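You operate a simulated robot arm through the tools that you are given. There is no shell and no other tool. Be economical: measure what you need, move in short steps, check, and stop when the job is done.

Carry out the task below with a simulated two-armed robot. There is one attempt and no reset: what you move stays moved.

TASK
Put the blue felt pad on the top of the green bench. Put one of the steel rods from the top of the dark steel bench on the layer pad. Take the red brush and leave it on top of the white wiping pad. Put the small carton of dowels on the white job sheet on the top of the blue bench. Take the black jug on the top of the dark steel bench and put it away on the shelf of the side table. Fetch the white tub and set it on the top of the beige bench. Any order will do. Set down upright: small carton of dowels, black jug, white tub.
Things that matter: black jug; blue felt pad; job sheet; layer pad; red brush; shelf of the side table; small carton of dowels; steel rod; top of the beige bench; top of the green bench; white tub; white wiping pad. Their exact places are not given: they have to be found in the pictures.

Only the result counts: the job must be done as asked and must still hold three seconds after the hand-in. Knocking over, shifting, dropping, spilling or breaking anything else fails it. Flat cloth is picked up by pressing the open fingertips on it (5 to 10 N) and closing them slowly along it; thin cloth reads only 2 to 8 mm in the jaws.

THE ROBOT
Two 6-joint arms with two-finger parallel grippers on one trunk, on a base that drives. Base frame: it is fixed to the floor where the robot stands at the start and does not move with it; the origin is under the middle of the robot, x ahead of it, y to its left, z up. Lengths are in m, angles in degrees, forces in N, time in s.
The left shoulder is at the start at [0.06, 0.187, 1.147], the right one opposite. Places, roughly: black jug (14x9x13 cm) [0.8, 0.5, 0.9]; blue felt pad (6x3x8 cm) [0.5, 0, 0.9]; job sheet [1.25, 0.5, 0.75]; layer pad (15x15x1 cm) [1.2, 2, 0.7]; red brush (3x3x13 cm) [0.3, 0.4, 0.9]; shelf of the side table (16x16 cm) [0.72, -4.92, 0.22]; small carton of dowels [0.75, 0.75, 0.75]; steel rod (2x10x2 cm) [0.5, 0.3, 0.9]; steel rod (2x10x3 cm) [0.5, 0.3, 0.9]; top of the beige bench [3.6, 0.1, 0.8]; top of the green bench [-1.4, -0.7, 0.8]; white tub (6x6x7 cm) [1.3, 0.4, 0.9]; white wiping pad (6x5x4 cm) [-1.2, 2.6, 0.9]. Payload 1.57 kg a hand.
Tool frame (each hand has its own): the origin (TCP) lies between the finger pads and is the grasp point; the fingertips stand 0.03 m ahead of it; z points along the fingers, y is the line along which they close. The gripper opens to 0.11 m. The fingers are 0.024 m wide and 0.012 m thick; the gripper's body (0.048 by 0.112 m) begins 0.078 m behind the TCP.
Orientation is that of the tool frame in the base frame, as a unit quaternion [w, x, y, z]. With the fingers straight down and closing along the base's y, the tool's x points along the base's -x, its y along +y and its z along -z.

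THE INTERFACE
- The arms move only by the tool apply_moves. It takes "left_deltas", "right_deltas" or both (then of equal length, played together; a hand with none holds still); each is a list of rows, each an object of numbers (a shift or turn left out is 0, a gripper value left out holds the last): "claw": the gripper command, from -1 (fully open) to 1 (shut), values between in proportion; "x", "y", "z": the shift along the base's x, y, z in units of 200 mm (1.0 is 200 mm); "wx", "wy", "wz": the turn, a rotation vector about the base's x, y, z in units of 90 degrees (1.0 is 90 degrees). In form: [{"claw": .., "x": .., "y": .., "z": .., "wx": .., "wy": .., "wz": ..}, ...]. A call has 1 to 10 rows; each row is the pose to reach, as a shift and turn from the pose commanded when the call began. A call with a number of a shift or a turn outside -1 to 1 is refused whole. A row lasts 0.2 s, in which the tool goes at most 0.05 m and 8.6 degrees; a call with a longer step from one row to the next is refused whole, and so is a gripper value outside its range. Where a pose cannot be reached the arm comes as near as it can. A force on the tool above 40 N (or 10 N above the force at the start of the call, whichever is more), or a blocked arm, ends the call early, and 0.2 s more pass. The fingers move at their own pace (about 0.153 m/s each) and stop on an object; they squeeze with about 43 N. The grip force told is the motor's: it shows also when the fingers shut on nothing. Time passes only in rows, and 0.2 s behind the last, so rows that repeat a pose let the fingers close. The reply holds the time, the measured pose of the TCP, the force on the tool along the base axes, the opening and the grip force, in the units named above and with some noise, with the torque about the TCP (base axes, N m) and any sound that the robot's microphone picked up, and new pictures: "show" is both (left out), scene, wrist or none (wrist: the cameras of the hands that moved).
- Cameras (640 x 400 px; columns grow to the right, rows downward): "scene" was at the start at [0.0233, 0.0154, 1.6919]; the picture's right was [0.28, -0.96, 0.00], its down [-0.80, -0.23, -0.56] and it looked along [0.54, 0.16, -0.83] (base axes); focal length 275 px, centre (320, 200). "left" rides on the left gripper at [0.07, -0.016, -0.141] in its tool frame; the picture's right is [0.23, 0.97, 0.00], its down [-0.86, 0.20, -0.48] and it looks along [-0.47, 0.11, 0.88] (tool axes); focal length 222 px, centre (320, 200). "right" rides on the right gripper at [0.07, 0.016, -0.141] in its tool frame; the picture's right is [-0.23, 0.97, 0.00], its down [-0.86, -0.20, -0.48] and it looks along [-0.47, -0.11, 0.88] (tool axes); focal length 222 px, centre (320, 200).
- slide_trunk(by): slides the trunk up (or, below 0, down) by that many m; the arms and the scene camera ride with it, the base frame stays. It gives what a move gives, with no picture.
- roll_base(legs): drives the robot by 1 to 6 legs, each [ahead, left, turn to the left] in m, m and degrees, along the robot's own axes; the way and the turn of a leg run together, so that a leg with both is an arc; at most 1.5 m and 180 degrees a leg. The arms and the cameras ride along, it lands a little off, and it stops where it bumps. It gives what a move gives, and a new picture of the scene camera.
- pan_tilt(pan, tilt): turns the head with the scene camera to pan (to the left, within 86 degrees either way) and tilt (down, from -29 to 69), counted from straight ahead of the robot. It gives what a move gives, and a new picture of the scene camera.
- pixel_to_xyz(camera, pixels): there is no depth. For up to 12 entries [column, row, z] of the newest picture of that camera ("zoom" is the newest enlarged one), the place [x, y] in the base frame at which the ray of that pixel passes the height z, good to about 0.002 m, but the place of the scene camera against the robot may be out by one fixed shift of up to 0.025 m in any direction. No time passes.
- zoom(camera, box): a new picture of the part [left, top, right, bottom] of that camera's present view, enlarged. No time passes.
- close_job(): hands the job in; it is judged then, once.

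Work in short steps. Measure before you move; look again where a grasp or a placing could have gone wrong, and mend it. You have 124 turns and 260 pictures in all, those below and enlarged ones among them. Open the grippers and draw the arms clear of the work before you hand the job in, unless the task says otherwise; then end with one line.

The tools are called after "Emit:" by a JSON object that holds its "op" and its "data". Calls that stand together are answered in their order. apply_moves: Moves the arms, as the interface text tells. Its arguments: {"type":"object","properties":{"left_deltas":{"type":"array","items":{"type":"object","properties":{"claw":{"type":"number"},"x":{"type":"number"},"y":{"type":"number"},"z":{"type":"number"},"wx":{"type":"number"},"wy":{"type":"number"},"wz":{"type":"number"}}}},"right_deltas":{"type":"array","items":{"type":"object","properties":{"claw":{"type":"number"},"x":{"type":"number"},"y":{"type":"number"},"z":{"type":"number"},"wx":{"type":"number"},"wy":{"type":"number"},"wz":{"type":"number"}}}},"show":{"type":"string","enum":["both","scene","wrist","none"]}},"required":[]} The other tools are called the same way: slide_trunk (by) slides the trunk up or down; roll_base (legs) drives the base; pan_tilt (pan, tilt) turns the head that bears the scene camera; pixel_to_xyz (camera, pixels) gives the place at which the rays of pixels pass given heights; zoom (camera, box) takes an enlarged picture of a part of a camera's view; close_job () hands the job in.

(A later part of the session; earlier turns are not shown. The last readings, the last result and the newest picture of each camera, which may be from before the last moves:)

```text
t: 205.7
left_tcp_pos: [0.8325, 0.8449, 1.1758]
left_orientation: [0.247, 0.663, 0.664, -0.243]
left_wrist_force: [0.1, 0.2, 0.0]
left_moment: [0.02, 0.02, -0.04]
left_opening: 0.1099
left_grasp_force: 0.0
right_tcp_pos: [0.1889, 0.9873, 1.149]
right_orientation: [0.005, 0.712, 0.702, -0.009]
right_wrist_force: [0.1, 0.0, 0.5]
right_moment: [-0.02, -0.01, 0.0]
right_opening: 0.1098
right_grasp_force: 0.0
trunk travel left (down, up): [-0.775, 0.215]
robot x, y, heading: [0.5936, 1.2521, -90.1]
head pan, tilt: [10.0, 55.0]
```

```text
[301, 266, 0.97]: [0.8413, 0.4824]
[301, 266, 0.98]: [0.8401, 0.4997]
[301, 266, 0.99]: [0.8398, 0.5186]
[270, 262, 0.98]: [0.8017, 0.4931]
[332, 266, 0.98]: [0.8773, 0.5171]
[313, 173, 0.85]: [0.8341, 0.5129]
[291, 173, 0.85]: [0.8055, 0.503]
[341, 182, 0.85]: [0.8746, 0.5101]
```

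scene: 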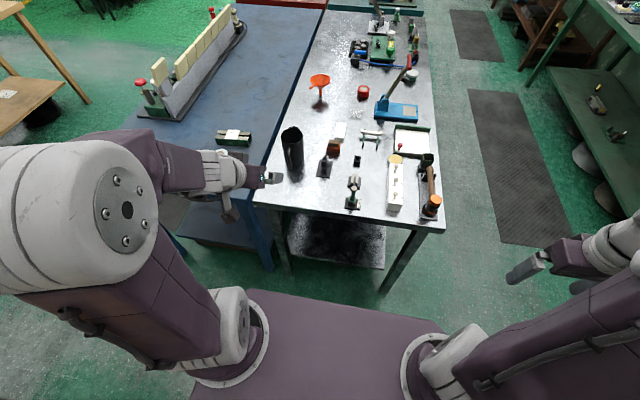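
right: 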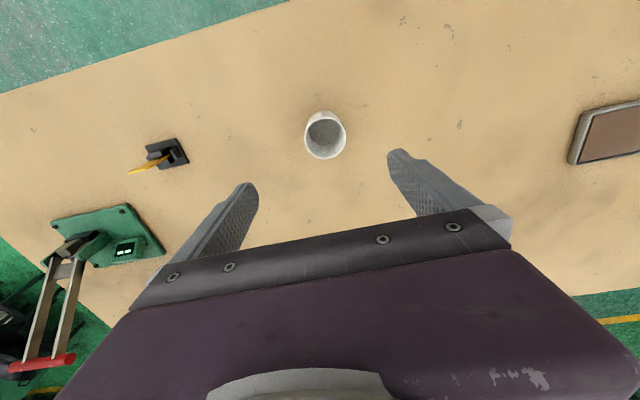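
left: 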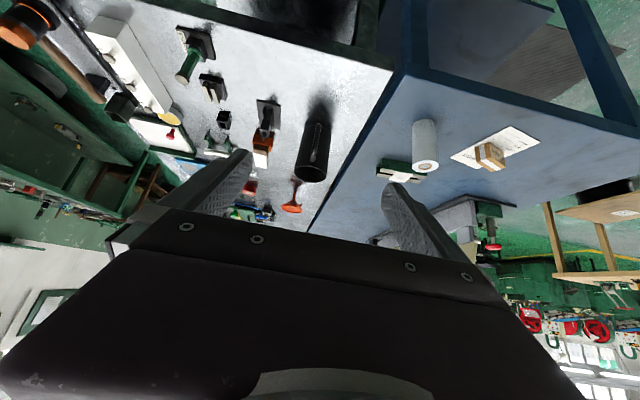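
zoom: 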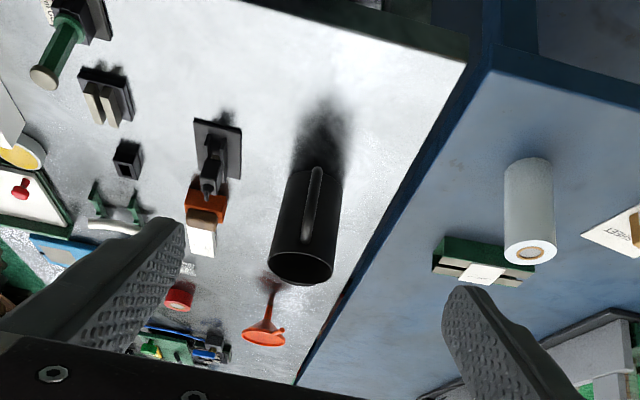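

Jug axis ≈(0.840,0.475), rim z≈0.967, diameter ≈7.7 cm. I drive 0.15 ahead and 0.04 left, then look again.

Emit:
{"op": "roll_base", "data": {"legs": [[0.15, 0.04, 0]]}}

Emit:
{"op": "apply_moves", "data": {"left_deltas": [{"y": -0.2, "x": -0.06}, {"y": -0.35, "x": -0.12}, {"y": -0.5, "x": -0.16}, {"y": -0.5, "x": -0.16}]}}

Emit:
{"op": "zoom", "data": {"camera": "left", "box": [200, 40, 440, 240]}}

```text
t: 207.1
left_tcp_pos: [0.8717, 0.6984, 1.1779]
left_orientation: [0.247, 0.664, 0.662, -0.245]
left_wrist_force: [0.6, -0.3, 0.9]
left_moment: [-0.02, 0.0, -0.02]
left_opening: 0.1099
left_grasp_force: 0.0
right_tcp_pos: [0.2296, 0.8411, 1.1496]
right_orientation: [0.006, 0.712, 0.702, -0.011]
right_wrist_force: [0.3, -0.6, -0.3]
right_moment: [0.01, 0.01, -0.02]
right_opening: 0.1102
right_grasp_force: 0.0
trunk travel left (down, up): [-0.775, 0.215]
robot x, y, heading: [0.6306, 1.0993, -90.0]
head pan, tilt: [10.0, 55.0]
```

scene: 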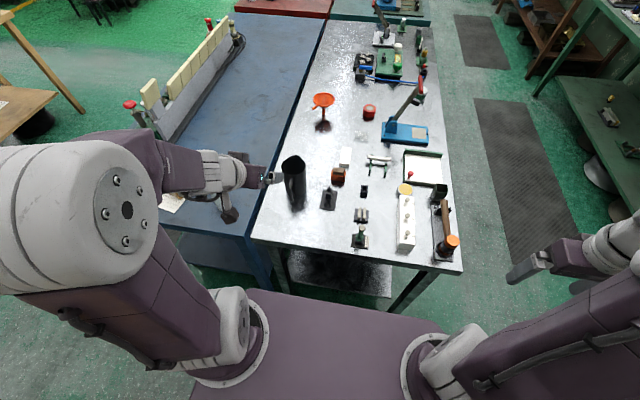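

```text
t: 208.1
left_tcp_pos: [0.8414, 0.5957, 1.1773]
left_orientation: [0.246, 0.663, 0.663, -0.244]
left_wrist_force: [-0.6, 0.2, 0.3]
left_moment: [-0.02, -0.02, -0.02]
left_opening: 0.1099
left_grasp_force: 0.0
right_tcp_pos: [0.2295, 0.8383, 1.15]
right_orientation: [0.005, 0.712, 0.702, -0.009]
right_wrist_force: [0.1, 1.1, 0.7]
right_moment: [0.0, -0.01, 0.03]
right_opening: 0.11
right_grasp_force: 0.1
trunk travel left (down, up): [-0.775, 0.215]
robot x, y, heading: [0.6295, 1.1034, -90.1]
head pan, tilt: [10.0, 55.0]
```

scene: 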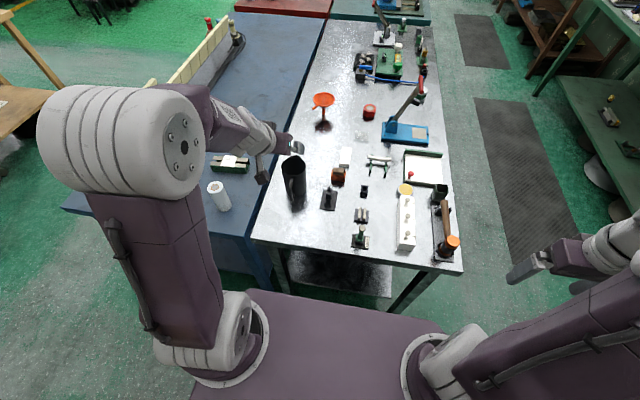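
left: 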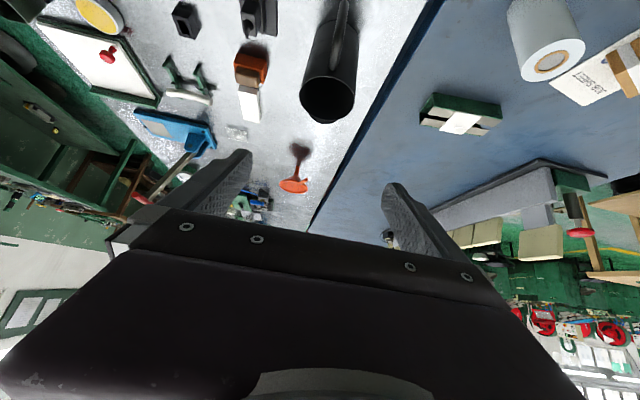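

```text
2.00 times, centred on (320, 140) of left
```

zoom: 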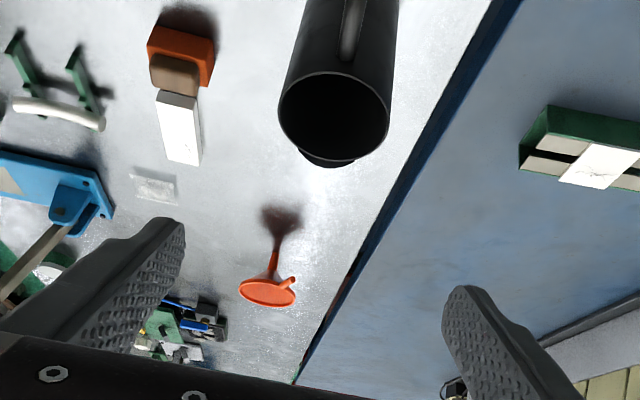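

Emit:
{"op": "pixel_to_xyz", "data": {"camera": "zoom", "pixels": [[334, 114, 0.96], [334, 114, 0.97], [334, 114, 0.98], [278, 106, 0.97], [391, 118, 0.97], [338, 72, 0.97], [330, 155, 0.97]]}}

```text
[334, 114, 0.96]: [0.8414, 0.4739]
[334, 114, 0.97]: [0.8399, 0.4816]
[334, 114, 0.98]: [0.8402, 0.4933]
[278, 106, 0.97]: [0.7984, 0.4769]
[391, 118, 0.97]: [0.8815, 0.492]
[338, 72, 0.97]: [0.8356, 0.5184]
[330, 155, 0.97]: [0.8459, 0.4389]
```

Rim centre (0.840,0.481), z≈0.969, Ø8.3 cm. I move above it (TCP z 1.08), then check.

Emit:
{"op": "apply_moves", "data": {"left_deltas": [{"y": -0.2}, {"y": -0.4}, {"y": -0.57}, {"y": -0.57, "z": -0.2}, {"y": -0.57, "z": -0.4}, {"y": -0.57, "z": -0.5}, {"y": -0.57, "z": -0.5}]}}

Emit:
{"op": "zoom", "data": {"camera": "scene", "box": [210, 100, 370, 220]}}

```text
t: 209.7
left_tcp_pos: [0.8396, 0.4812, 1.0842]
left_orientation: [0.244, 0.664, 0.662, -0.246]
left_wrist_force: [0.6, 0.6, -0.2]
left_moment: [0.01, -0.05, -0.01]
left_opening: 0.1102
left_grasp_force: 0.0
left hand out of reach, approached as far as the arm can: row 6, 7
right_tcp_pos: [0.2279, 0.8386, 1.1488]
right_orientation: [0.004, 0.712, 0.702, -0.01]
right_wrist_force: [-0.4, 0.2, 0.7]
right_moment: [0.0, 0.01, -0.01]
right_opening: 0.1101
right_grasp_force: 0.1
trunk travel left (down, up): [-0.775, 0.215]
robot x, y, heading: [0.6275, 1.1012, -90.0]
head pan, tilt: [10.0, 55.0]
```

scene: 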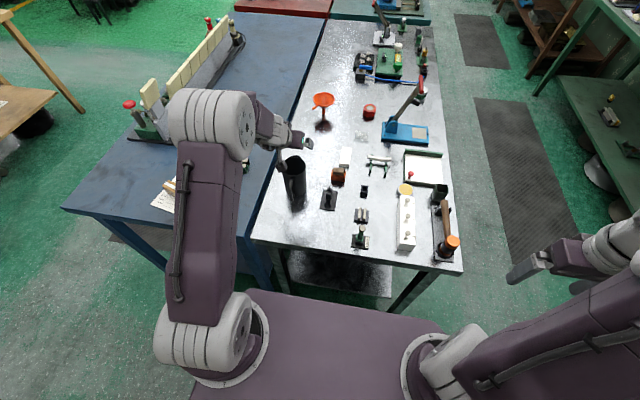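
left: 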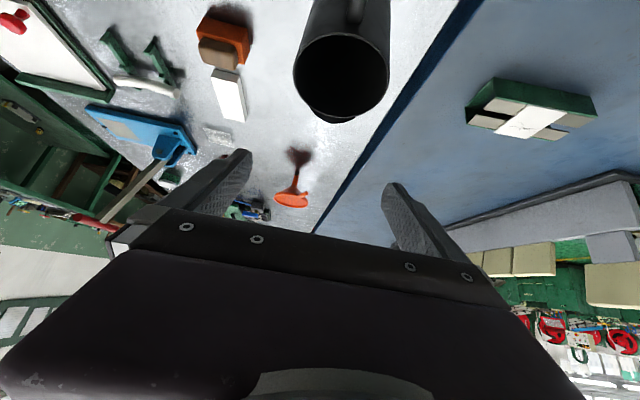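

```text
3.33 times, centred on (290, 160) of scene
```

zoom: 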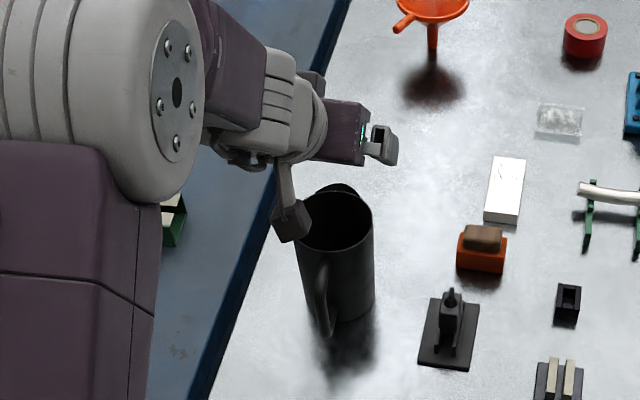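

The hand is near its reach limit. I drive 0.07 m ahead (hand stays above the jug) and bring the hand back over it, then descend.

Emit:
{"op": "roll_base", "data": {"legs": [[0.07, 0, 0]]}}

Emit:
{"op": "apply_moves", "data": {"left_deltas": [{"y": 0.2}, {"y": 0.35}, {"y": 0.35}], "show": "wrist"}}

```text
t: 210.7
left_tcp_pos: [0.8388, 0.4152, 1.0878]
left_orientation: [0.246, 0.663, 0.662, -0.249]
left_wrist_force: [0.4, 0.4, 0.2]
left_moment: [-0.01, 0.0, -0.02]
left_opening: 0.11
left_grasp_force: 0.0
right_tcp_pos: [0.2287, 0.7726, 1.1498]
right_orientation: [0.006, 0.712, 0.702, -0.011]
right_wrist_force: [0.5, 0.5, -0.8]
right_moment: [-0.02, 0.0, 0.01]
right_opening: 0.11
right_grasp_force: 0.1
trunk travel left (down, up): [-0.775, 0.215]
robot x, y, heading: [0.6284, 1.0351, -90.2]
head pan, tilt: [10.0, 55.0]
```

scene: 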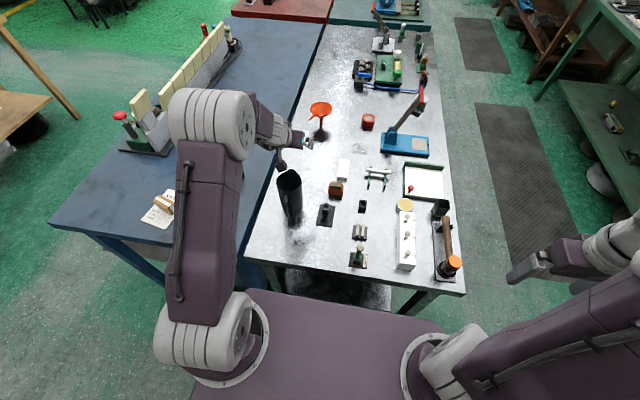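

```text
t: 211.5
left_tcp_pos: [0.8391, 0.479, 1.0832]
left_orientation: [0.242, 0.665, 0.662, -0.246]
left_wrist_force: [-0.1, -0.6, -0.8]
left_moment: [0.03, 0.02, -0.03]
left_opening: 0.1099
left_grasp_force: 0.0
left hand out of reach, approached as far as the arm can: row 1
right_tcp_pos: [0.2285, 0.7654, 1.1483]
right_orientation: [0.004, 0.713, 0.702, -0.008]
right_wrist_force: [-0.2, 0.6, -0.4]
right_moment: [0.04, 0.02, 0.01]
right_opening: 0.11
right_grasp_force: 0.1
trunk travel left (down, up): [-0.775, 0.215]
robot x, y, heading: [0.6295, 1.0334, -90.1]
head pan, tilt: [10.0, 55.0]
```

left: 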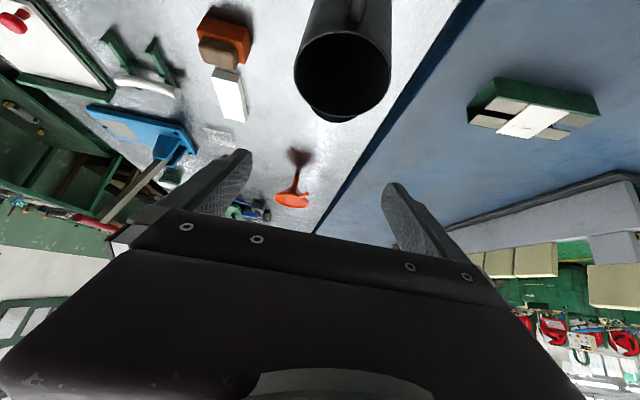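

Emit:
{"op": "pixel_to_xyz", "data": {"camera": "left", "pixels": [[343, 76, 0.969], [295, 70, 0.969], [391, 77, 0.969]]}}

```text
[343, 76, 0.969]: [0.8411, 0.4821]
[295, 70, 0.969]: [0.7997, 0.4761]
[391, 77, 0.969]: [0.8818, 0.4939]
```

Aligned (rim centre 0.841,0.482). I descend vertically to TCP ≈0.943 and look before closing.

Emit:
{"op": "apply_moves", "data": {"left_deltas": [{"z": -0.2, "x": 0.008, "y": 0.015}, {"z": -0.4, "x": 0.008, "y": 0.015}, {"z": -0.55, "x": 0.008, "y": 0.015}, {"z": -0.67, "x": 0.008, "y": 0.015}, {"z": -0.67, "x": 0.008, "y": 0.015}]}}

Emit:
{"op": "zoom", "data": {"camera": "scene", "box": [210, 110, 370, 250]}}

```text
t: 212.2
left_tcp_pos: [0.8652, 0.4771, 1.0033]
left_orientation: [0.249, 0.662, 0.658, -0.26]
left_wrist_force: [-1.9, 2.4, 9.4]
left_moment: [0.06, 0.64, -0.21]
left_opening: 0.11
left_grasp_force: 0.1
left hand out of reach, approached as far as the arm can: row 1, 2, 3
right_tcp_pos: [0.2274, 0.7704, 1.1501]
right_orientation: [0.006, 0.712, 0.702, -0.01]
right_wrist_force: [0.8, -0.6, 0.3]
right_moment: [-0.01, 0.01, 0.0]
right_opening: 0.1103
right_grasp_force: 0.1
trunk travel left (down, up): [-0.775, 0.215]
robot x, y, heading: [0.631, 1.029, -90.0]
head pan, tilt: [10.0, 55.0]
stopped in row 3 (left hand): the force on the tool passed its limit (the readings are from after the stop); the commanded pose is now the measured one
```

scene: 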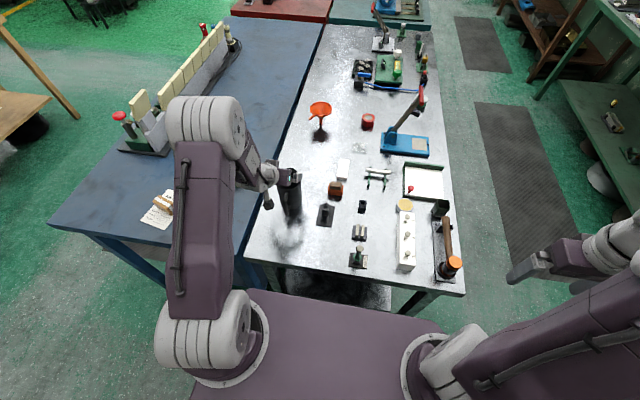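
left: 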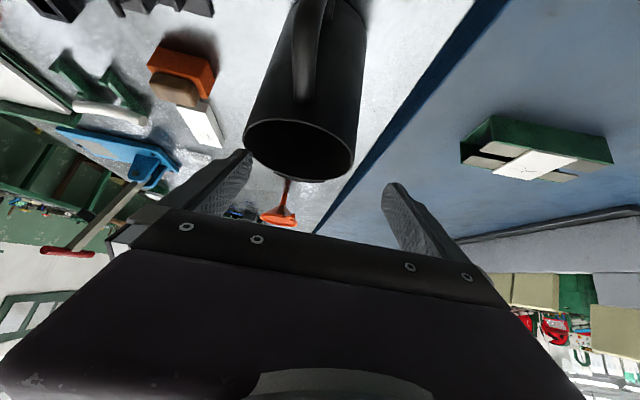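

```text
2.86 times, centred on (290, 180) of scene
```

zoom: 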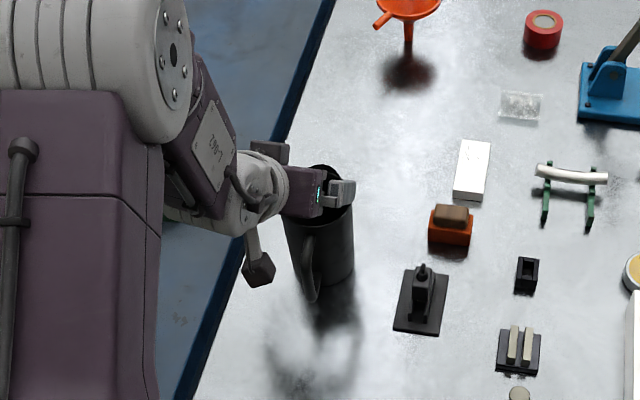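

The arm deviated (joint limit) and the finger brushed the rim; the jug still stands. I rise away, then lower the trunk so the forearm is flatter, for a better posture.

Emit:
{"op": "apply_moves", "data": {"left_deltas": [{"z": 0.2}, {"z": 0.4}, {"z": 0.6, "x": -0.06}, {"z": 0.8, "x": -0.12}, {"z": 1.0, "x": -0.12}, {"z": 1.0, "x": -0.12}], "show": "none"}}

Emit:
{"op": "slide_trunk", "data": {"by": -0.12}}

Emit:
{"op": "apply_moves", "data": {"left_deltas": [{"z": 0.0}, {"z": 0.0}]}}

```text
t: 213.7
left_tcp_pos: [0.8417, 0.4752, 1.2033]
left_orientation: [0.249, 0.661, 0.659, -0.26]
left_wrist_force: [-0.5, -1.2, -0.1]
left_moment: [-0.03, 0.02, -0.04]
left_opening: 0.11
left_grasp_force: 0.1
left hand out of reach, approached as far as the arm can: row 4
right_tcp_pos: [0.2289, 0.7695, 1.1492]
right_orientation: [0.004, 0.712, 0.702, -0.01]
right_wrist_force: [0.3, 0.3, 0.4]
right_moment: [0.05, 0.03, 0.02]
right_opening: 0.1098
right_grasp_force: 0.1
trunk travel left (down, up): [-0.775, 0.215]
robot x, y, heading: [0.6305, 1.0313, -90.2]
head pan, tilt: [10.0, 55.0]
```

```text
t: 215.2
left_tcp_pos: [0.8421, 0.476, 1.0823]
left_orientation: [0.248, 0.662, 0.659, -0.258]
left_wrist_force: [0.0, 0.6, 0.6]
left_moment: [-0.01, 0.01, 0.01]
left_opening: 0.1101
left_grasp_force: 0.0
right_tcp_pos: [0.2286, 0.7693, 1.0302]
right_orientation: [0.006, 0.712, 0.702, -0.009]
right_wrist_force: [-0.4, 0.4, 0.0]
right_moment: [-0.03, -0.01, 0.02]
right_opening: 0.1103
right_grasp_force: 0.0
trunk travel left (down, up): [-0.655, 0.335]
robot x, y, heading: [0.6324, 1.0328, -90.1]
head pan, tilt: [10.0, 55.0]
```

```text
t: 215.8
left_tcp_pos: [0.8421, 0.4763, 1.0836]
left_orientation: [0.248, 0.662, 0.658, -0.259]
left_wrist_force: [0.4, -0.3, 0.2]
left_moment: [-0.02, 0.0, -0.02]
left_opening: 0.1099
left_grasp_force: 0.0
right_tcp_pos: [0.2297, 0.7692, 1.0295]
right_orientation: [0.005, 0.711, 0.703, -0.01]
right_wrist_force: [0.2, 0.2, 0.3]
right_moment: [0.0, 0.01, 0.02]
right_opening: 0.1098
right_grasp_force: 0.0
trunk travel left (down, up): [-0.655, 0.335]
robot x, y, heading: [0.6298, 1.0349, -90.0]
head pan, tilt: [10.0, 55.0]
```

scene: 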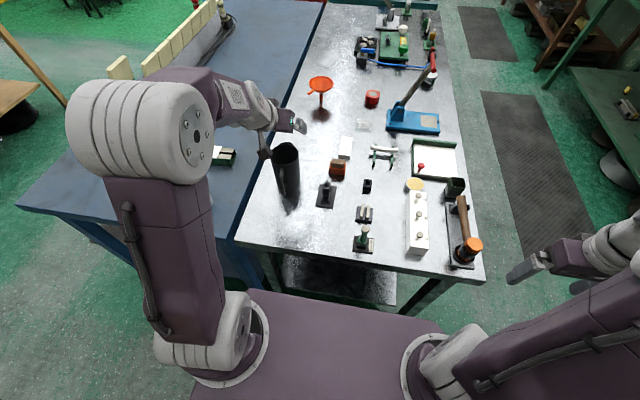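
left: 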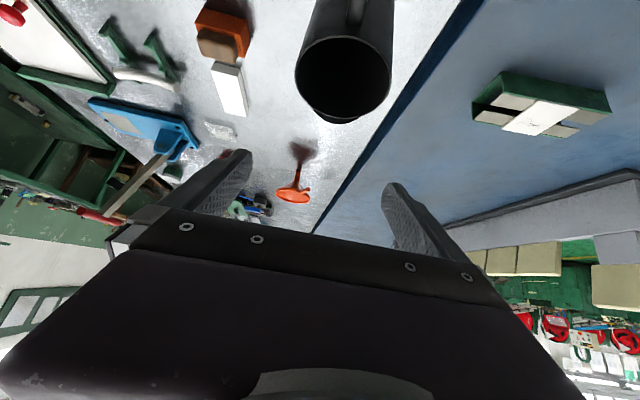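

I lower the trunk a further 0.12 (raising the hand to compensate), then descend to just above the rim to test reach.

Emit:
{"op": "apply_moves", "data": {"left_deltas": [{"z": 0.2}, {"z": 0.4}, {"z": 0.6}, {"z": 0.6}], "show": "none"}}

Emit:
{"op": "slide_trunk", "data": {"by": -0.12}}

Emit:
{"op": "apply_moves", "data": {"left_deltas": [{"z": -0.2, "x": 0.005, "y": 0.015}, {"z": -0.4, "x": 0.005, "y": 0.015}, {"z": -0.4, "x": 0.005, "y": 0.015}], "show": "wrist"}}

```text
t: 216.8
left_tcp_pos: [0.841, 0.4764, 1.2027]
left_orientation: [0.248, 0.662, 0.658, -0.259]
left_wrist_force: [0.1, -0.7, 0.8]
left_moment: [0.0, -0.02, -0.04]
left_opening: 0.1101
left_grasp_force: 0.1
right_tcp_pos: [0.2285, 0.768, 1.0283]
right_orientation: [0.006, 0.712, 0.702, -0.009]
right_wrist_force: [0.1, -0.4, -0.4]
right_moment: [0.01, 0.04, 0.01]
right_opening: 0.1099
right_grasp_force: 0.1
trunk travel left (down, up): [-0.655, 0.335]
robot x, y, heading: [0.6317, 1.0346, -90.3]
head pan, tilt: [10.0, 55.0]
```

```text
t: 218.2
left_tcp_pos: [0.842, 0.4781, 1.0818]
left_orientation: [0.247, 0.663, 0.658, -0.259]
left_wrist_force: [-1.0, 0.7, -0.3]
left_moment: [0.01, 0.0, 0.01]
left_opening: 0.1101
left_grasp_force: 0.1
right_tcp_pos: [0.2287, 0.7686, 0.9089]
right_orientation: [0.006, 0.712, 0.702, -0.009]
right_wrist_force: [0.6, 0.0, 0.0]
right_moment: [-0.01, 0.0, -0.02]
right_opening: 0.1099
right_grasp_force: 0.2
trunk travel left (down, up): [-0.535, 0.455]
robot x, y, heading: [0.6311, 1.0326, -90.1]
head pan, tilt: [10.0, 55.0]
```

```text
t: 219.1
left_tcp_pos: [0.8433, 0.4815, 1.0017]
left_orientation: [0.248, 0.661, 0.659, -0.258]
left_wrist_force: [-0.5, 0.1, -0.1]
left_moment: [-0.01, 0.02, 0.0]
left_opening: 0.1096
left_grasp_force: 0.0
right_tcp_pos: [0.2275, 0.7683, 0.9086]
right_orientation: [0.006, 0.712, 0.702, -0.01]
right_wrist_force: [-0.9, 1.0, -0.2]
right_moment: [-0.01, 0.0, -0.01]
right_opening: 0.11
right_grasp_force: 0.1
trunk travel left (down, up): [-0.535, 0.455]
robot x, y, heading: [0.6303, 1.0356, -90.2]
head pan, tilt: [10.0, 55.0]
```

left: 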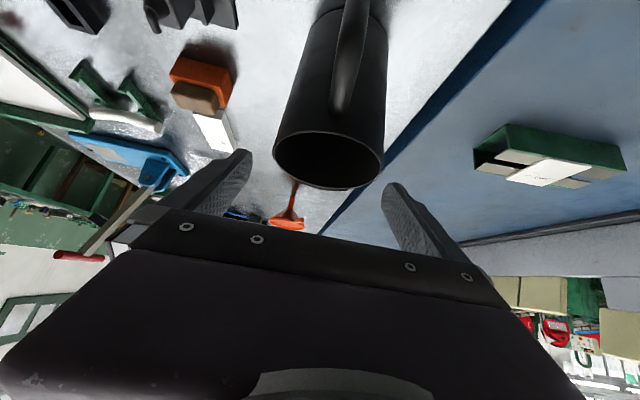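

In reach now and straddling the rim. I descend to TCP 0.943 and close gently.

Emit:
{"op": "apply_moves", "data": {"left_deltas": [{"z": -0.12}, {"z": -0.24}, {"z": -0.29}, {"z": -0.29, "claw": -0.7}, {"z": -0.29, "claw": -0.2}, {"z": -0.29, "claw": 0.5}, {"z": -0.29, "claw": 1}, {"z": -0.29, "claw": 1}]}}

```text
t: 220.8
left_tcp_pos: [0.8421, 0.4795, 0.9448]
left_orientation: [0.248, 0.662, 0.658, -0.259]
left_wrist_force: [1.9, 0.6, 1.0]
left_moment: [-0.09, 0.02, 0.02]
left_opening: 0.084
left_grasp_force: 43.2
right_tcp_pos: [0.2288, 0.7696, 0.9093]
right_orientation: [0.005, 0.712, 0.702, -0.011]
right_wrist_force: [-0.1, 1.3, -0.5]
right_moment: [0.01, 0.01, 0.01]
right_opening: 0.1099
right_grasp_force: 0.0
trunk travel left (down, up): [-0.535, 0.455]
robot x, y, heading: [0.6284, 1.0364, -90.1]
head pan, tilt: [10.0, 55.0]
```

scene: 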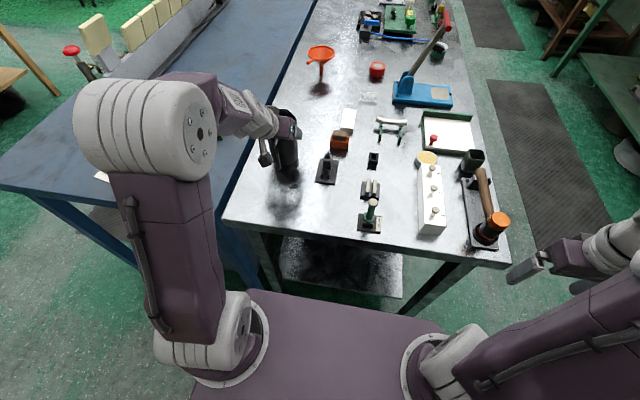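
left: 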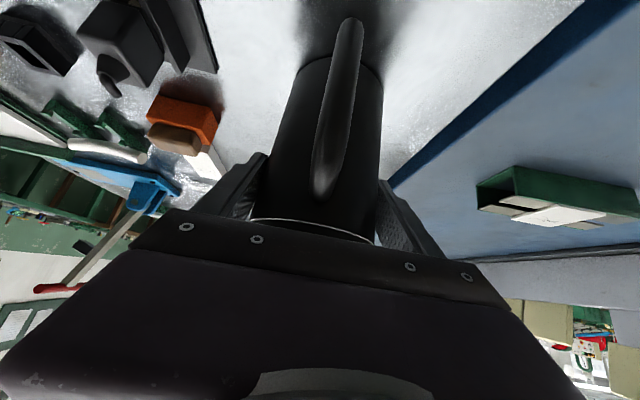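

Gripped (84 mm). I lift the jug, raise the trunk again, tuck the right hand in, and drive along the aisle at x≈-0.37 towards the side table.

Emit:
{"op": "apply_moves", "data": {"left_deltas": [{"z": 0.15}, {"z": 0.3}, {"z": 0.5}, {"z": 0.6}], "show": "none"}}

Emit:
{"op": "slide_trunk", "data": {"by": 0.24}}

Emit:
{"op": "roll_base", "data": {"legs": [[-0.3, 0, 0]]}}

Emit:
{"op": "apply_moves", "data": {"right_deltas": [{"x": 0.2}, {"x": 0.4}, {"x": 0.6}, {"x": 0.8}, {"x": 1.0}], "left_deltas": [{"y": 0.1}, {"y": 0.2}, {"y": 0.3}, {"y": 0.4}, {"y": 0.4}], "show": "scene"}}

Emit:
{"op": "roll_base", "data": {"legs": [[0, -1.0, 0], [1.5, 0, 0], [1.5, 0, 0], [1.2, 0, 0]]}}

Emit:
{"op": "pan_tilt", "data": {"pan": 25, "tilt": 25}}

```text
t: 221.8
left_tcp_pos: [0.8436, 0.4801, 1.0644]
left_orientation: [0.248, 0.662, 0.658, -0.26]
left_wrist_force: [0.2, -0.3, -2.9]
left_moment: [-0.01, -0.03, -0.01]
left_opening: 0.0837
left_grasp_force: 43.1
right_tcp_pos: [0.2298, 0.7687, 0.9087]
right_orientation: [0.005, 0.712, 0.702, -0.009]
right_wrist_force: [0.8, 0.4, 0.2]
right_moment: [0.0, 0.03, 0.0]
right_opening: 0.1099
right_grasp_force: 0.1
trunk travel left (down, up): [-0.535, 0.455]
robot x, y, heading: [0.6276, 1.0327, -90.4]
head pan, tilt: [10.0, 55.0]
```

```text
t: 224.3
left_tcp_pos: [0.8436, 0.4797, 1.3032]
left_orientation: [0.248, 0.662, 0.659, -0.259]
left_wrist_force: [0.3, -0.5, -2.6]
left_moment: [-0.07, 0.02, 0.01]
left_opening: 0.0836
left_grasp_force: 43.5
right_tcp_pos: [0.229, 0.7688, 1.1485]
right_orientation: [0.004, 0.712, 0.702, -0.009]
right_wrist_force: [1.2, -0.3, 0.5]
right_moment: [-0.02, 0.01, -0.04]
right_opening: 0.1101
right_grasp_force: 0.2
trunk travel left (down, up): [-0.775, 0.215]
robot x, y, heading: [0.6253, 1.0293, -90.1]
head pan, tilt: [10.0, 55.0]
```

```text
t: 226.4
left_tcp_pos: [0.8441, 0.7776, 1.3026]
left_orientation: [0.248, 0.661, 0.659, -0.258]
left_wrist_force: [1.3, -0.1, -2.7]
left_moment: [-0.04, -0.02, -0.01]
left_opening: 0.0835
left_grasp_force: 43.3
right_tcp_pos: [0.2287, 1.0661, 1.1477]
right_orientation: [0.005, 0.712, 0.702, -0.009]
right_wrist_force: [-0.2, -0.1, -0.7]
right_moment: [0.0, -0.02, 0.0]
right_opening: 0.1101
right_grasp_force: 0.1
trunk travel left (down, up): [-0.775, 0.215]
robot x, y, heading: [0.6288, 1.333, -90.0]
head pan, tilt: [10.0, 55.0]
```

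scene: 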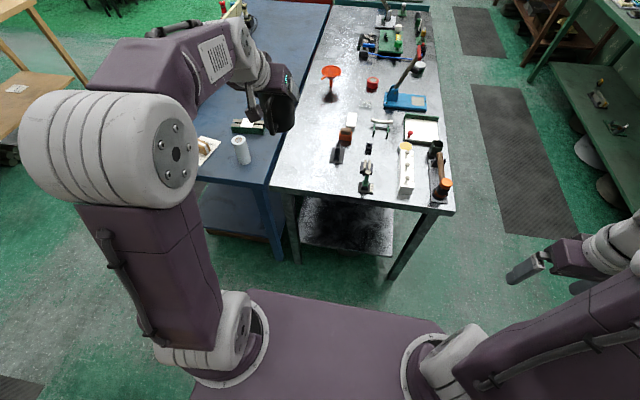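

```text
t: 227.6
left_tcp_pos: [0.8445, 0.859, 1.3042]
left_orientation: [0.248, 0.662, 0.658, -0.26]
left_wrist_force: [0.6, 0.1, -2.6]
left_moment: [0.0, 0.0, 0.0]
left_opening: 0.0836
left_grasp_force: 42.7
right_tcp_pos: [0.4311, 1.0674, 1.1493]
right_orientation: [0.004, 0.712, 0.702, -0.01]
right_wrist_force: [0.0, -0.2, 0.5]
right_moment: [-0.01, 0.02, -0.01]
right_opening: 0.1101
right_grasp_force: 0.2
trunk travel left (down, up): [-0.775, 0.215]
robot x, y, heading: [0.6333, 1.3326, -90.2]
head pan, tilt: [10.0, 55.0]
```

scene: 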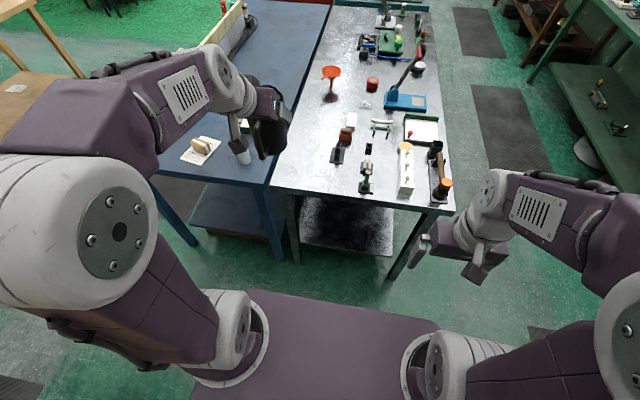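

```text
t: 252.4
left_tcp_pos: [-0.1871, -3.3187, 1.3053]
left_orientation: [0.25, 0.66, 0.659, -0.259]
left_wrist_force: [-0.5, -0.5, -2.7]
left_moment: [-0.03, 0.0, -0.02]
left_opening: 0.0836
left_grasp_force: 42.9
right_tcp_pos: [-0.6024, -3.1118, 1.1501]
right_orientation: [0.005, 0.71, 0.704, -0.01]
right_wrist_force: [-0.3, 0.3, -1.5]
right_moment: [0.01, 0.0, 0.01]
right_opening: 0.1099
right_grasp_force: 0.0
trunk travel left (down, up): [-0.775, 0.215]
robot x, y, heading: [-0.4026, -2.8471, -89.7]
head pan, tilt: [10.0, 55.0]
```

scene: 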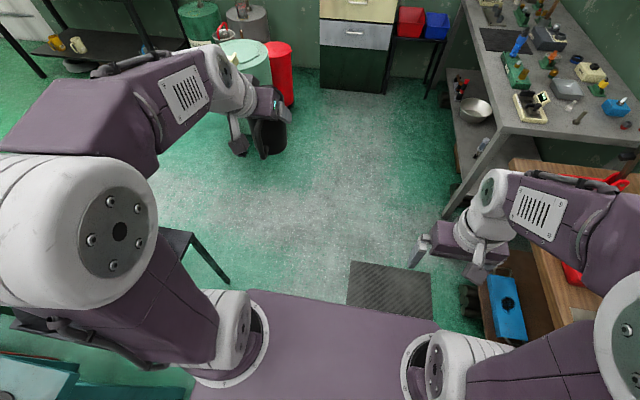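

```text
t: 253.4
left_tcp_pos: [-0.186, -3.3186, 1.3045]
left_orientation: [0.248, 0.661, 0.66, -0.259]
left_wrist_force: [-0.2, 0.6, -3.1]
left_moment: [-0.05, -0.02, 0.0]
left_opening: 0.0836
left_grasp_force: 43.4
right_tcp_pos: [-0.6031, -3.1135, 1.1492]
right_orientation: [0.004, 0.71, 0.704, -0.01]
right_wrist_force: [-0.3, 0.6, 0.5]
right_moment: [0.06, -0.01, 0.0]
right_opening: 0.1098
right_grasp_force: 0.1
trunk travel left (down, up): [-0.775, 0.215]
robot x, y, heading: [-0.4038, -2.8465, -90.0]
head pan, tilt: [25.0, 25.0]
```

scene: 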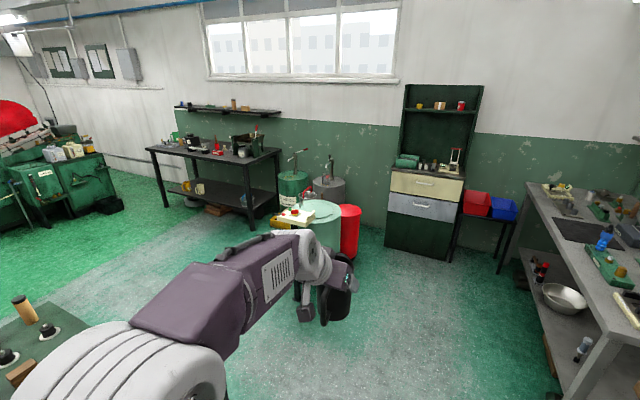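

The side table (cream top, near the mint drum) is hidden behind my arm. I drive ahead 1.0, left 0.4 and turn slightly, then look with the left arm raised out of the way.

Emit:
{"op": "roll_base", "data": {"legs": [[0.95, 0, 0], [0, 0.4, 0], [0, 0, 40]]}}

Emit:
{"op": "pan_tilt", "data": {"pan": -8, "tilt": 38}}

```text
t: 262.3
left_tcp_pos: [0.4673, -4.0158, 1.3049]
left_orientation: [0.322, 0.392, 0.847, -0.157]
left_wrist_force: [-0.6, -0.8, -2.8]
left_moment: [-0.04, -0.02, 0.02]
left_opening: 0.0835
left_grasp_force: 43.2
right_tcp_pos: [0.0163, -4.1266, 1.1488]
right_orientation: [0.008, 0.424, 0.906, -0.007]
right_wrist_force: [-0.2, -0.2, 0.1]
right_moment: [-0.03, 0.02, 0.02]
right_opening: 0.1101
right_grasp_force: 0.0
trunk travel left (down, up): [-0.775, 0.215]
robot x, y, heading: [-0.0047, -3.7986, -49.6]
head pan, tilt: [25.0, 25.0]
```

scene: 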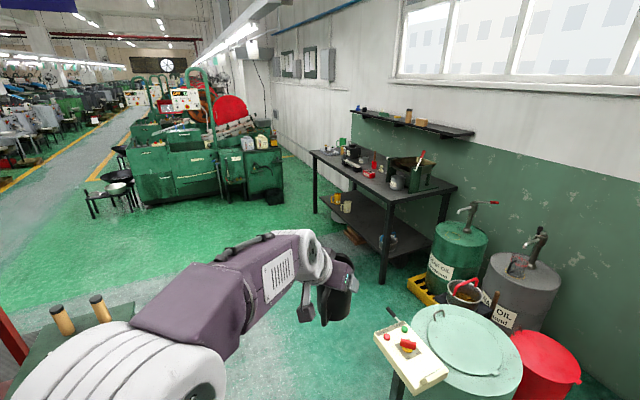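

```text
t: 263.3
left_tcp_pos: [0.4672, -4.0147, 1.3039]
left_orientation: [0.323, 0.393, 0.847, -0.158]
left_wrist_force: [-0.1, -0.2, -2.6]
left_moment: [-0.05, -0.01, 0.03]
left_opening: 0.0834
left_grasp_force: 43.4
right_tcp_pos: [0.0161, -4.1265, 1.1497]
right_orientation: [0.007, 0.424, 0.906, -0.007]
right_wrist_force: [0.3, 0.3, -0.4]
right_moment: [0.0, -0.04, -0.01]
right_opening: 0.1102
right_grasp_force: 0.0
trunk travel left (down, up): [-0.775, 0.215]
robot x, y, heading: [-0.005, -3.7931, -49.6]
head pan, tilt: [-8.0, 38.0]
```

scene: 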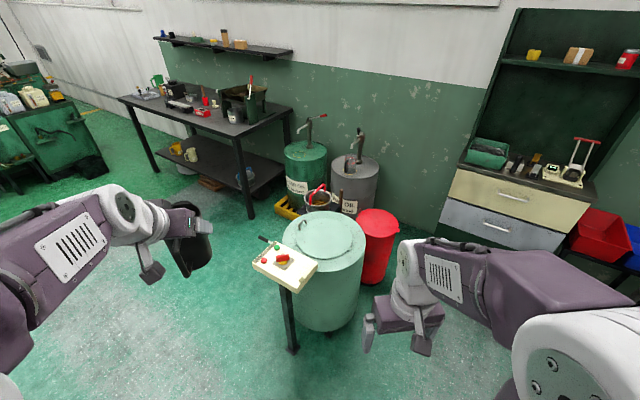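

I zoom on the stand and drum near (300,270).

Emit:
{"op": "zoom", "data": {"camera": "scene", "box": [220, 180, 420, 380]}}

Emit:
{"op": "pixel_to_xyz", "data": {"camera": "scene", "pixels": [[291, 350, 0.0], [318, 262, 0.8], [252, 258, 0.8], [287, 288, 0.8], [328, 330, 0.0], [320, 265, 0.22]]}}

```text
2.00 times, centred on (320, 280) of scene
```

zoom: 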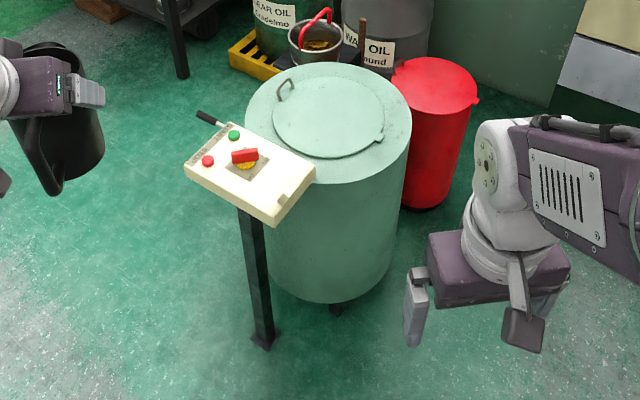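

```text
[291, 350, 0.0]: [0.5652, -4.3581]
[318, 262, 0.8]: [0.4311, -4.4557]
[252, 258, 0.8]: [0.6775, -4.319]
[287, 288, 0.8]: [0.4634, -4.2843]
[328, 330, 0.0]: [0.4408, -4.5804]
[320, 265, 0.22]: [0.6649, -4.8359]
```

The shelf table is the small black one with the pot, hidden behind the drum. I go round to x≈0.9 and turn to face it from +y.

Emit:
{"op": "roll_base", "data": {"legs": [[0.6, 0.68, 0], [0, 0, -52]]}}

Emit:
{"op": "pan_tilt", "data": {"pan": 0, "tilt": 45}}

Emit:
{"op": "zoom", "data": {"camera": "scene", "box": [220, 130, 440, 330]}}

```text
t: 270.4
left_tcp_pos: [1.0257, -4.3137, 1.3046]
left_orientation: [0.221, 0.724, 0.59, -0.283]
left_wrist_force: [0.1, 0.4, -2.4]
left_moment: [0.01, 0.0, 0.03]
left_opening: 0.0833
left_grasp_force: 43.2
right_tcp_pos: [0.6602, -4.0285, 1.1483]
right_orientation: [0.003, 0.778, 0.628, -0.01]
right_wrist_force: [0.1, 0.0, -1.0]
right_moment: [-0.02, -0.02, -0.02]
right_opening: 0.1099
right_grasp_force: 0.1
trunk travel left (down, up): [-0.775, 0.215]
robot x, y, heading: [0.9065, -3.8066, -101.2]
head pan, tilt: [-8.0, 38.0]
```

scene: 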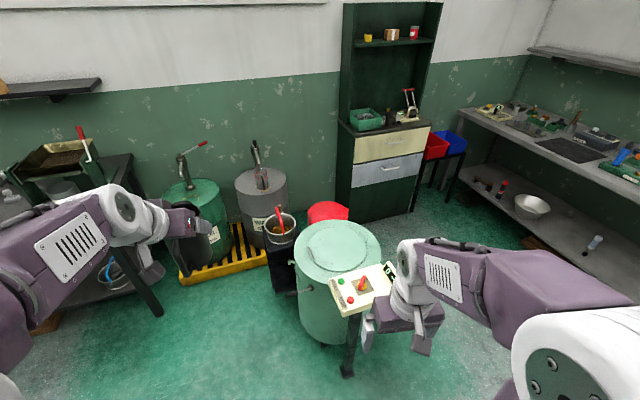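

```text
t: 271.1
left_tcp_pos: [1.0253, -4.3121, 1.3047]
left_orientation: [0.221, 0.723, 0.591, -0.282]
left_wrist_force: [0.9, 0.5, -2.3]
left_moment: [0.01, 0.0, 0.01]
left_opening: 0.0833
left_grasp_force: 43.5
right_tcp_pos: [0.6597, -4.0284, 1.1488]
right_orientation: [0.003, 0.778, 0.628, -0.009]
right_wrist_force: [0.0, 0.2, 0.5]
right_moment: [0.03, 0.01, 0.04]
right_opening: 0.11
right_grasp_force: 0.1
trunk travel left (down, up): [-0.775, 0.215]
robot x, y, heading: [0.9074, -3.8066, -101.4]
head pan, tilt: [0.0, 45.0]
```

scene: 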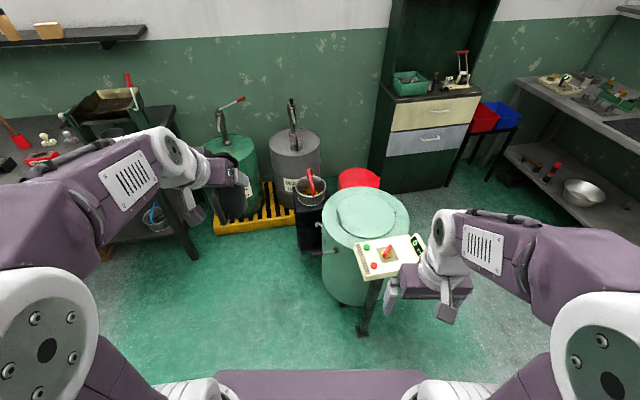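

```text
2.00 times, centred on (330, 230) of scene
```

zoom: 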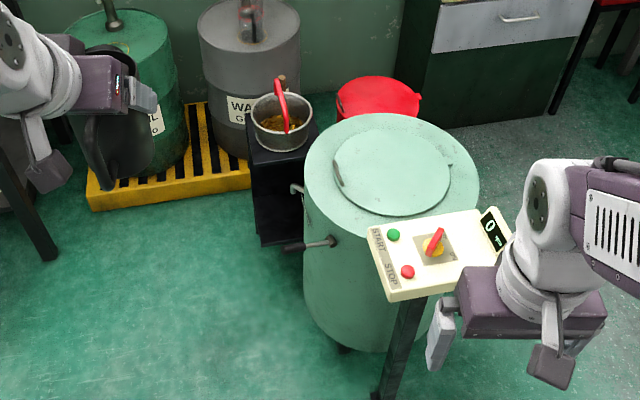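

The black side table (with the pot) stands left of the drum. I measure its foot and lower the trunk for a look into it.

Emit:
{"op": "pixel_to_xyz", "data": {"camera": "scene", "pixels": [[300, 252, 0.0], [321, 248, 0.0], [294, 206, 0.55], [330, 345, 0.0], [343, 305, 0.0], [295, 228, 0.22]]}}

Emit:
{"op": "slide_trunk", "data": {"by": -0.6}}

Emit:
{"op": "pan_tilt", "data": {"pan": 0, "tilt": 30}}

Emit:
{"op": "zoom", "data": {"camera": "scene", "box": [220, 110, 420, 270]}}

```text
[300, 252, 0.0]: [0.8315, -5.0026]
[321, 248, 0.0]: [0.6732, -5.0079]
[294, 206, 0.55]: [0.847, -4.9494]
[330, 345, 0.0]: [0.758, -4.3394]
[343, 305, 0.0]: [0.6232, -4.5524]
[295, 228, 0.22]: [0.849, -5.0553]
```

```text
refused: -0.6 is not a number from -0.4 to 0.4
```

```text
t: 271.9
left_tcp_pos: [1.025, -4.3136, 1.305]
left_orientation: [0.222, 0.723, 0.591, -0.282]
left_wrist_force: [-0.4, 0.2, -2.6]
left_moment: [0.0, 0.02, -0.01]
left_opening: 0.083
left_grasp_force: 42.7
right_tcp_pos: [0.6598, -4.0274, 1.149]
right_orientation: [0.003, 0.777, 0.629, -0.01]
right_wrist_force: [-0.8, -0.1, -0.6]
right_moment: [-0.01, 0.03, 0.01]
right_opening: 0.1099
right_grasp_force: 0.1
trunk travel left (down, up): [-0.775, 0.215]
robot x, y, heading: [0.908, -3.8079, -101.3]
head pan, tilt: [0.0, 30.0]
```

scene: 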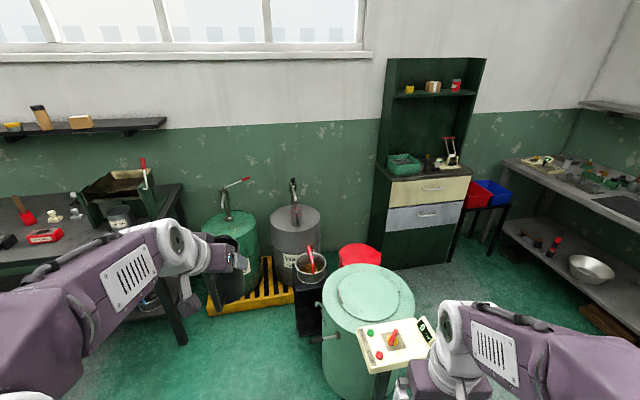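

```text
2.50 times, centred on (320, 190) of scene
```

zoom: 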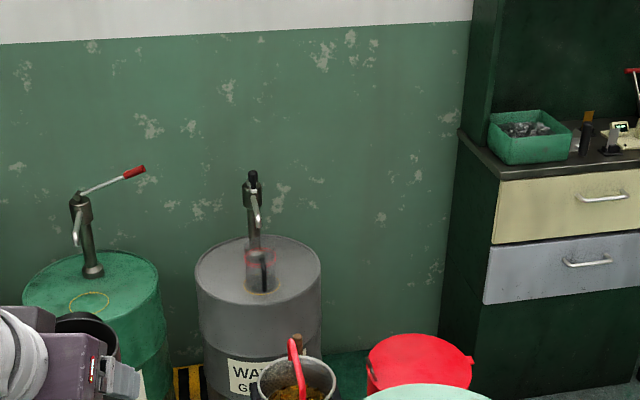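

I fold the right hand in, lower the trunk 0.4, and drive to a spot with an open view of the black table.

Emit:
{"op": "apply_moves", "data": {"right_deltas": [{"x": 0.2, "z": 0.1}, {"x": 0.4, "y": 0.1, "z": 0.15}, {"x": 0.6, "y": 0.2, "z": 0.2}, {"x": 0.75, "y": 0.3, "z": 0.3}], "show": "none"}}

Emit:
{"op": "slide_trunk", "data": {"by": -0.4}}

Emit:
{"op": "roll_base", "data": {"legs": [[0.2, 0.2, 0]]}}

Emit:
{"op": "pan_tilt", "data": {"pan": -10, "tilt": 45}}

Emit:
{"op": "zoom", "data": {"camera": "scene", "box": [220, 100, 420, 280]}}

```text
t: 272.9
left_tcp_pos: [1.0259, -4.314, 1.3051]
left_orientation: [0.221, 0.723, 0.59, -0.282]
left_wrist_force: [-0.5, -0.2, -3.1]
left_moment: [0.0, 0.05, -0.02]
left_opening: 0.0831
left_grasp_force: 42.7
right_tcp_pos: [0.8208, -3.9818, 1.2029]
right_orientation: [0.002, 0.778, 0.628, -0.01]
right_wrist_force: [-0.2, 0.7, 0.4]
right_moment: [0.02, -0.01, -0.01]
right_opening: 0.11
right_grasp_force: 0.0
right hand out of reach, approached as far as the arm can: row 3, 4
trunk travel left (down, up): [-0.775, 0.215]
robot x, y, heading: [0.9077, -3.809, -101.2]
head pan, tilt: [0.0, 30.0]
```

```text
t: 276.7
left_tcp_pos: [1.0251, -4.3134, 0.9046]
left_orientation: [0.221, 0.724, 0.59, -0.282]
left_wrist_force: [-0.2, 0.6, -2.4]
left_moment: [-0.01, -0.01, 0.01]
left_opening: 0.083
left_grasp_force: 43.0
right_tcp_pos: [0.8197, -3.9809, 0.8026]
right_orientation: [0.003, 0.778, 0.629, -0.01]
right_wrist_force: [-1.1, -1.0, 0.7]
right_moment: [0.0, 0.01, -0.01]
right_opening: 0.1099
right_grasp_force: 0.0
trunk travel left (down, up): [-0.375, 0.615]
robot x, y, heading: [0.9099, -3.808, -101.5]
head pan, tilt: [0.0, 30.0]
```

```text
t: 278.7
left_tcp_pos: [1.1829, -4.5487, 0.9035]
left_orientation: [0.221, 0.723, 0.59, -0.282]
left_wrist_force: [-0.6, 0.1, -1.6]
left_moment: [0.01, 0.03, -0.02]
left_opening: 0.0829
left_grasp_force: 43.4
right_tcp_pos: [0.9756, -4.2172, 0.8023]
right_orientation: [0.002, 0.777, 0.63, -0.01]
right_wrist_force: [0.2, 0.0, 0.2]
right_moment: [0.02, 0.01, 0.01]
right_opening: 0.1098
right_grasp_force: 0.1
trunk travel left (down, up): [-0.375, 0.615]
robot x, y, heading: [1.0643, -4.0435, -101.1]
head pan, tilt: [0.0, 30.0]
```

scene: 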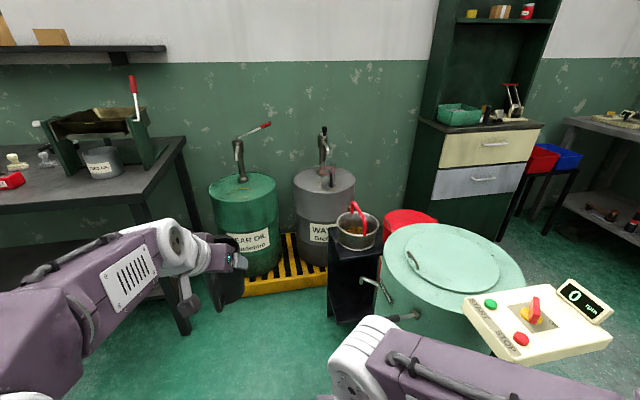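

```text
t: 279.4
left_tcp_pos: [1.1821, -4.5478, 0.9042]
left_orientation: [0.221, 0.723, 0.591, -0.281]
left_wrist_force: [-0.7, 0.3, -2.8]
left_moment: [0.02, -0.02, 0.0]
left_opening: 0.0832
left_grasp_force: 42.8
right_tcp_pos: [0.9766, -4.2172, 0.8033]
right_orientation: [0.003, 0.776, 0.63, -0.009]
right_wrist_force: [0.5, -0.6, 0.2]
right_moment: [-0.02, 0.03, 0.02]
right_opening: 0.11
right_grasp_force: 0.0
trunk travel left (down, up): [-0.375, 0.615]
robot x, y, heading: [1.0631, -4.0431, -101.3]
head pan, tilt: [-10.0, 45.0]
```

scene: 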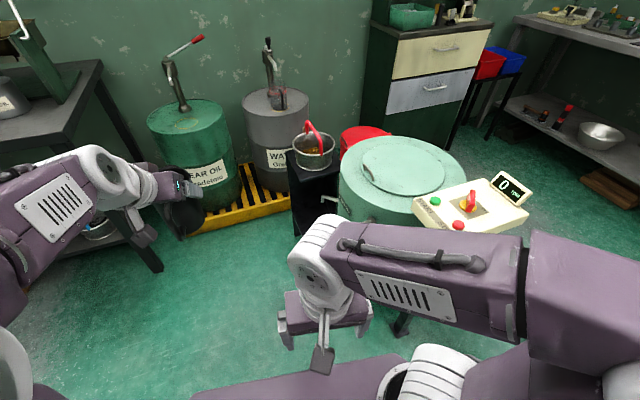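

```text
2.22 times, centred on (320, 190) of scene
```

zoom: 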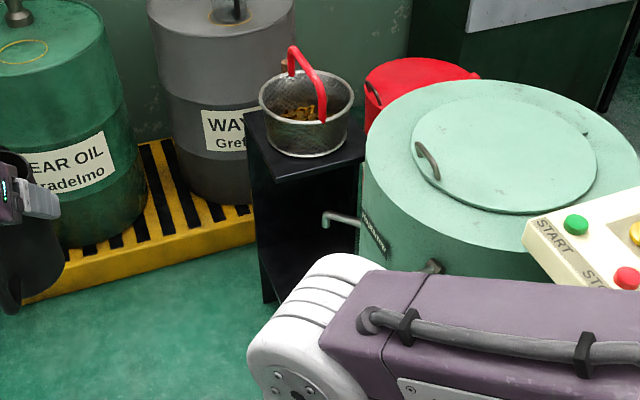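

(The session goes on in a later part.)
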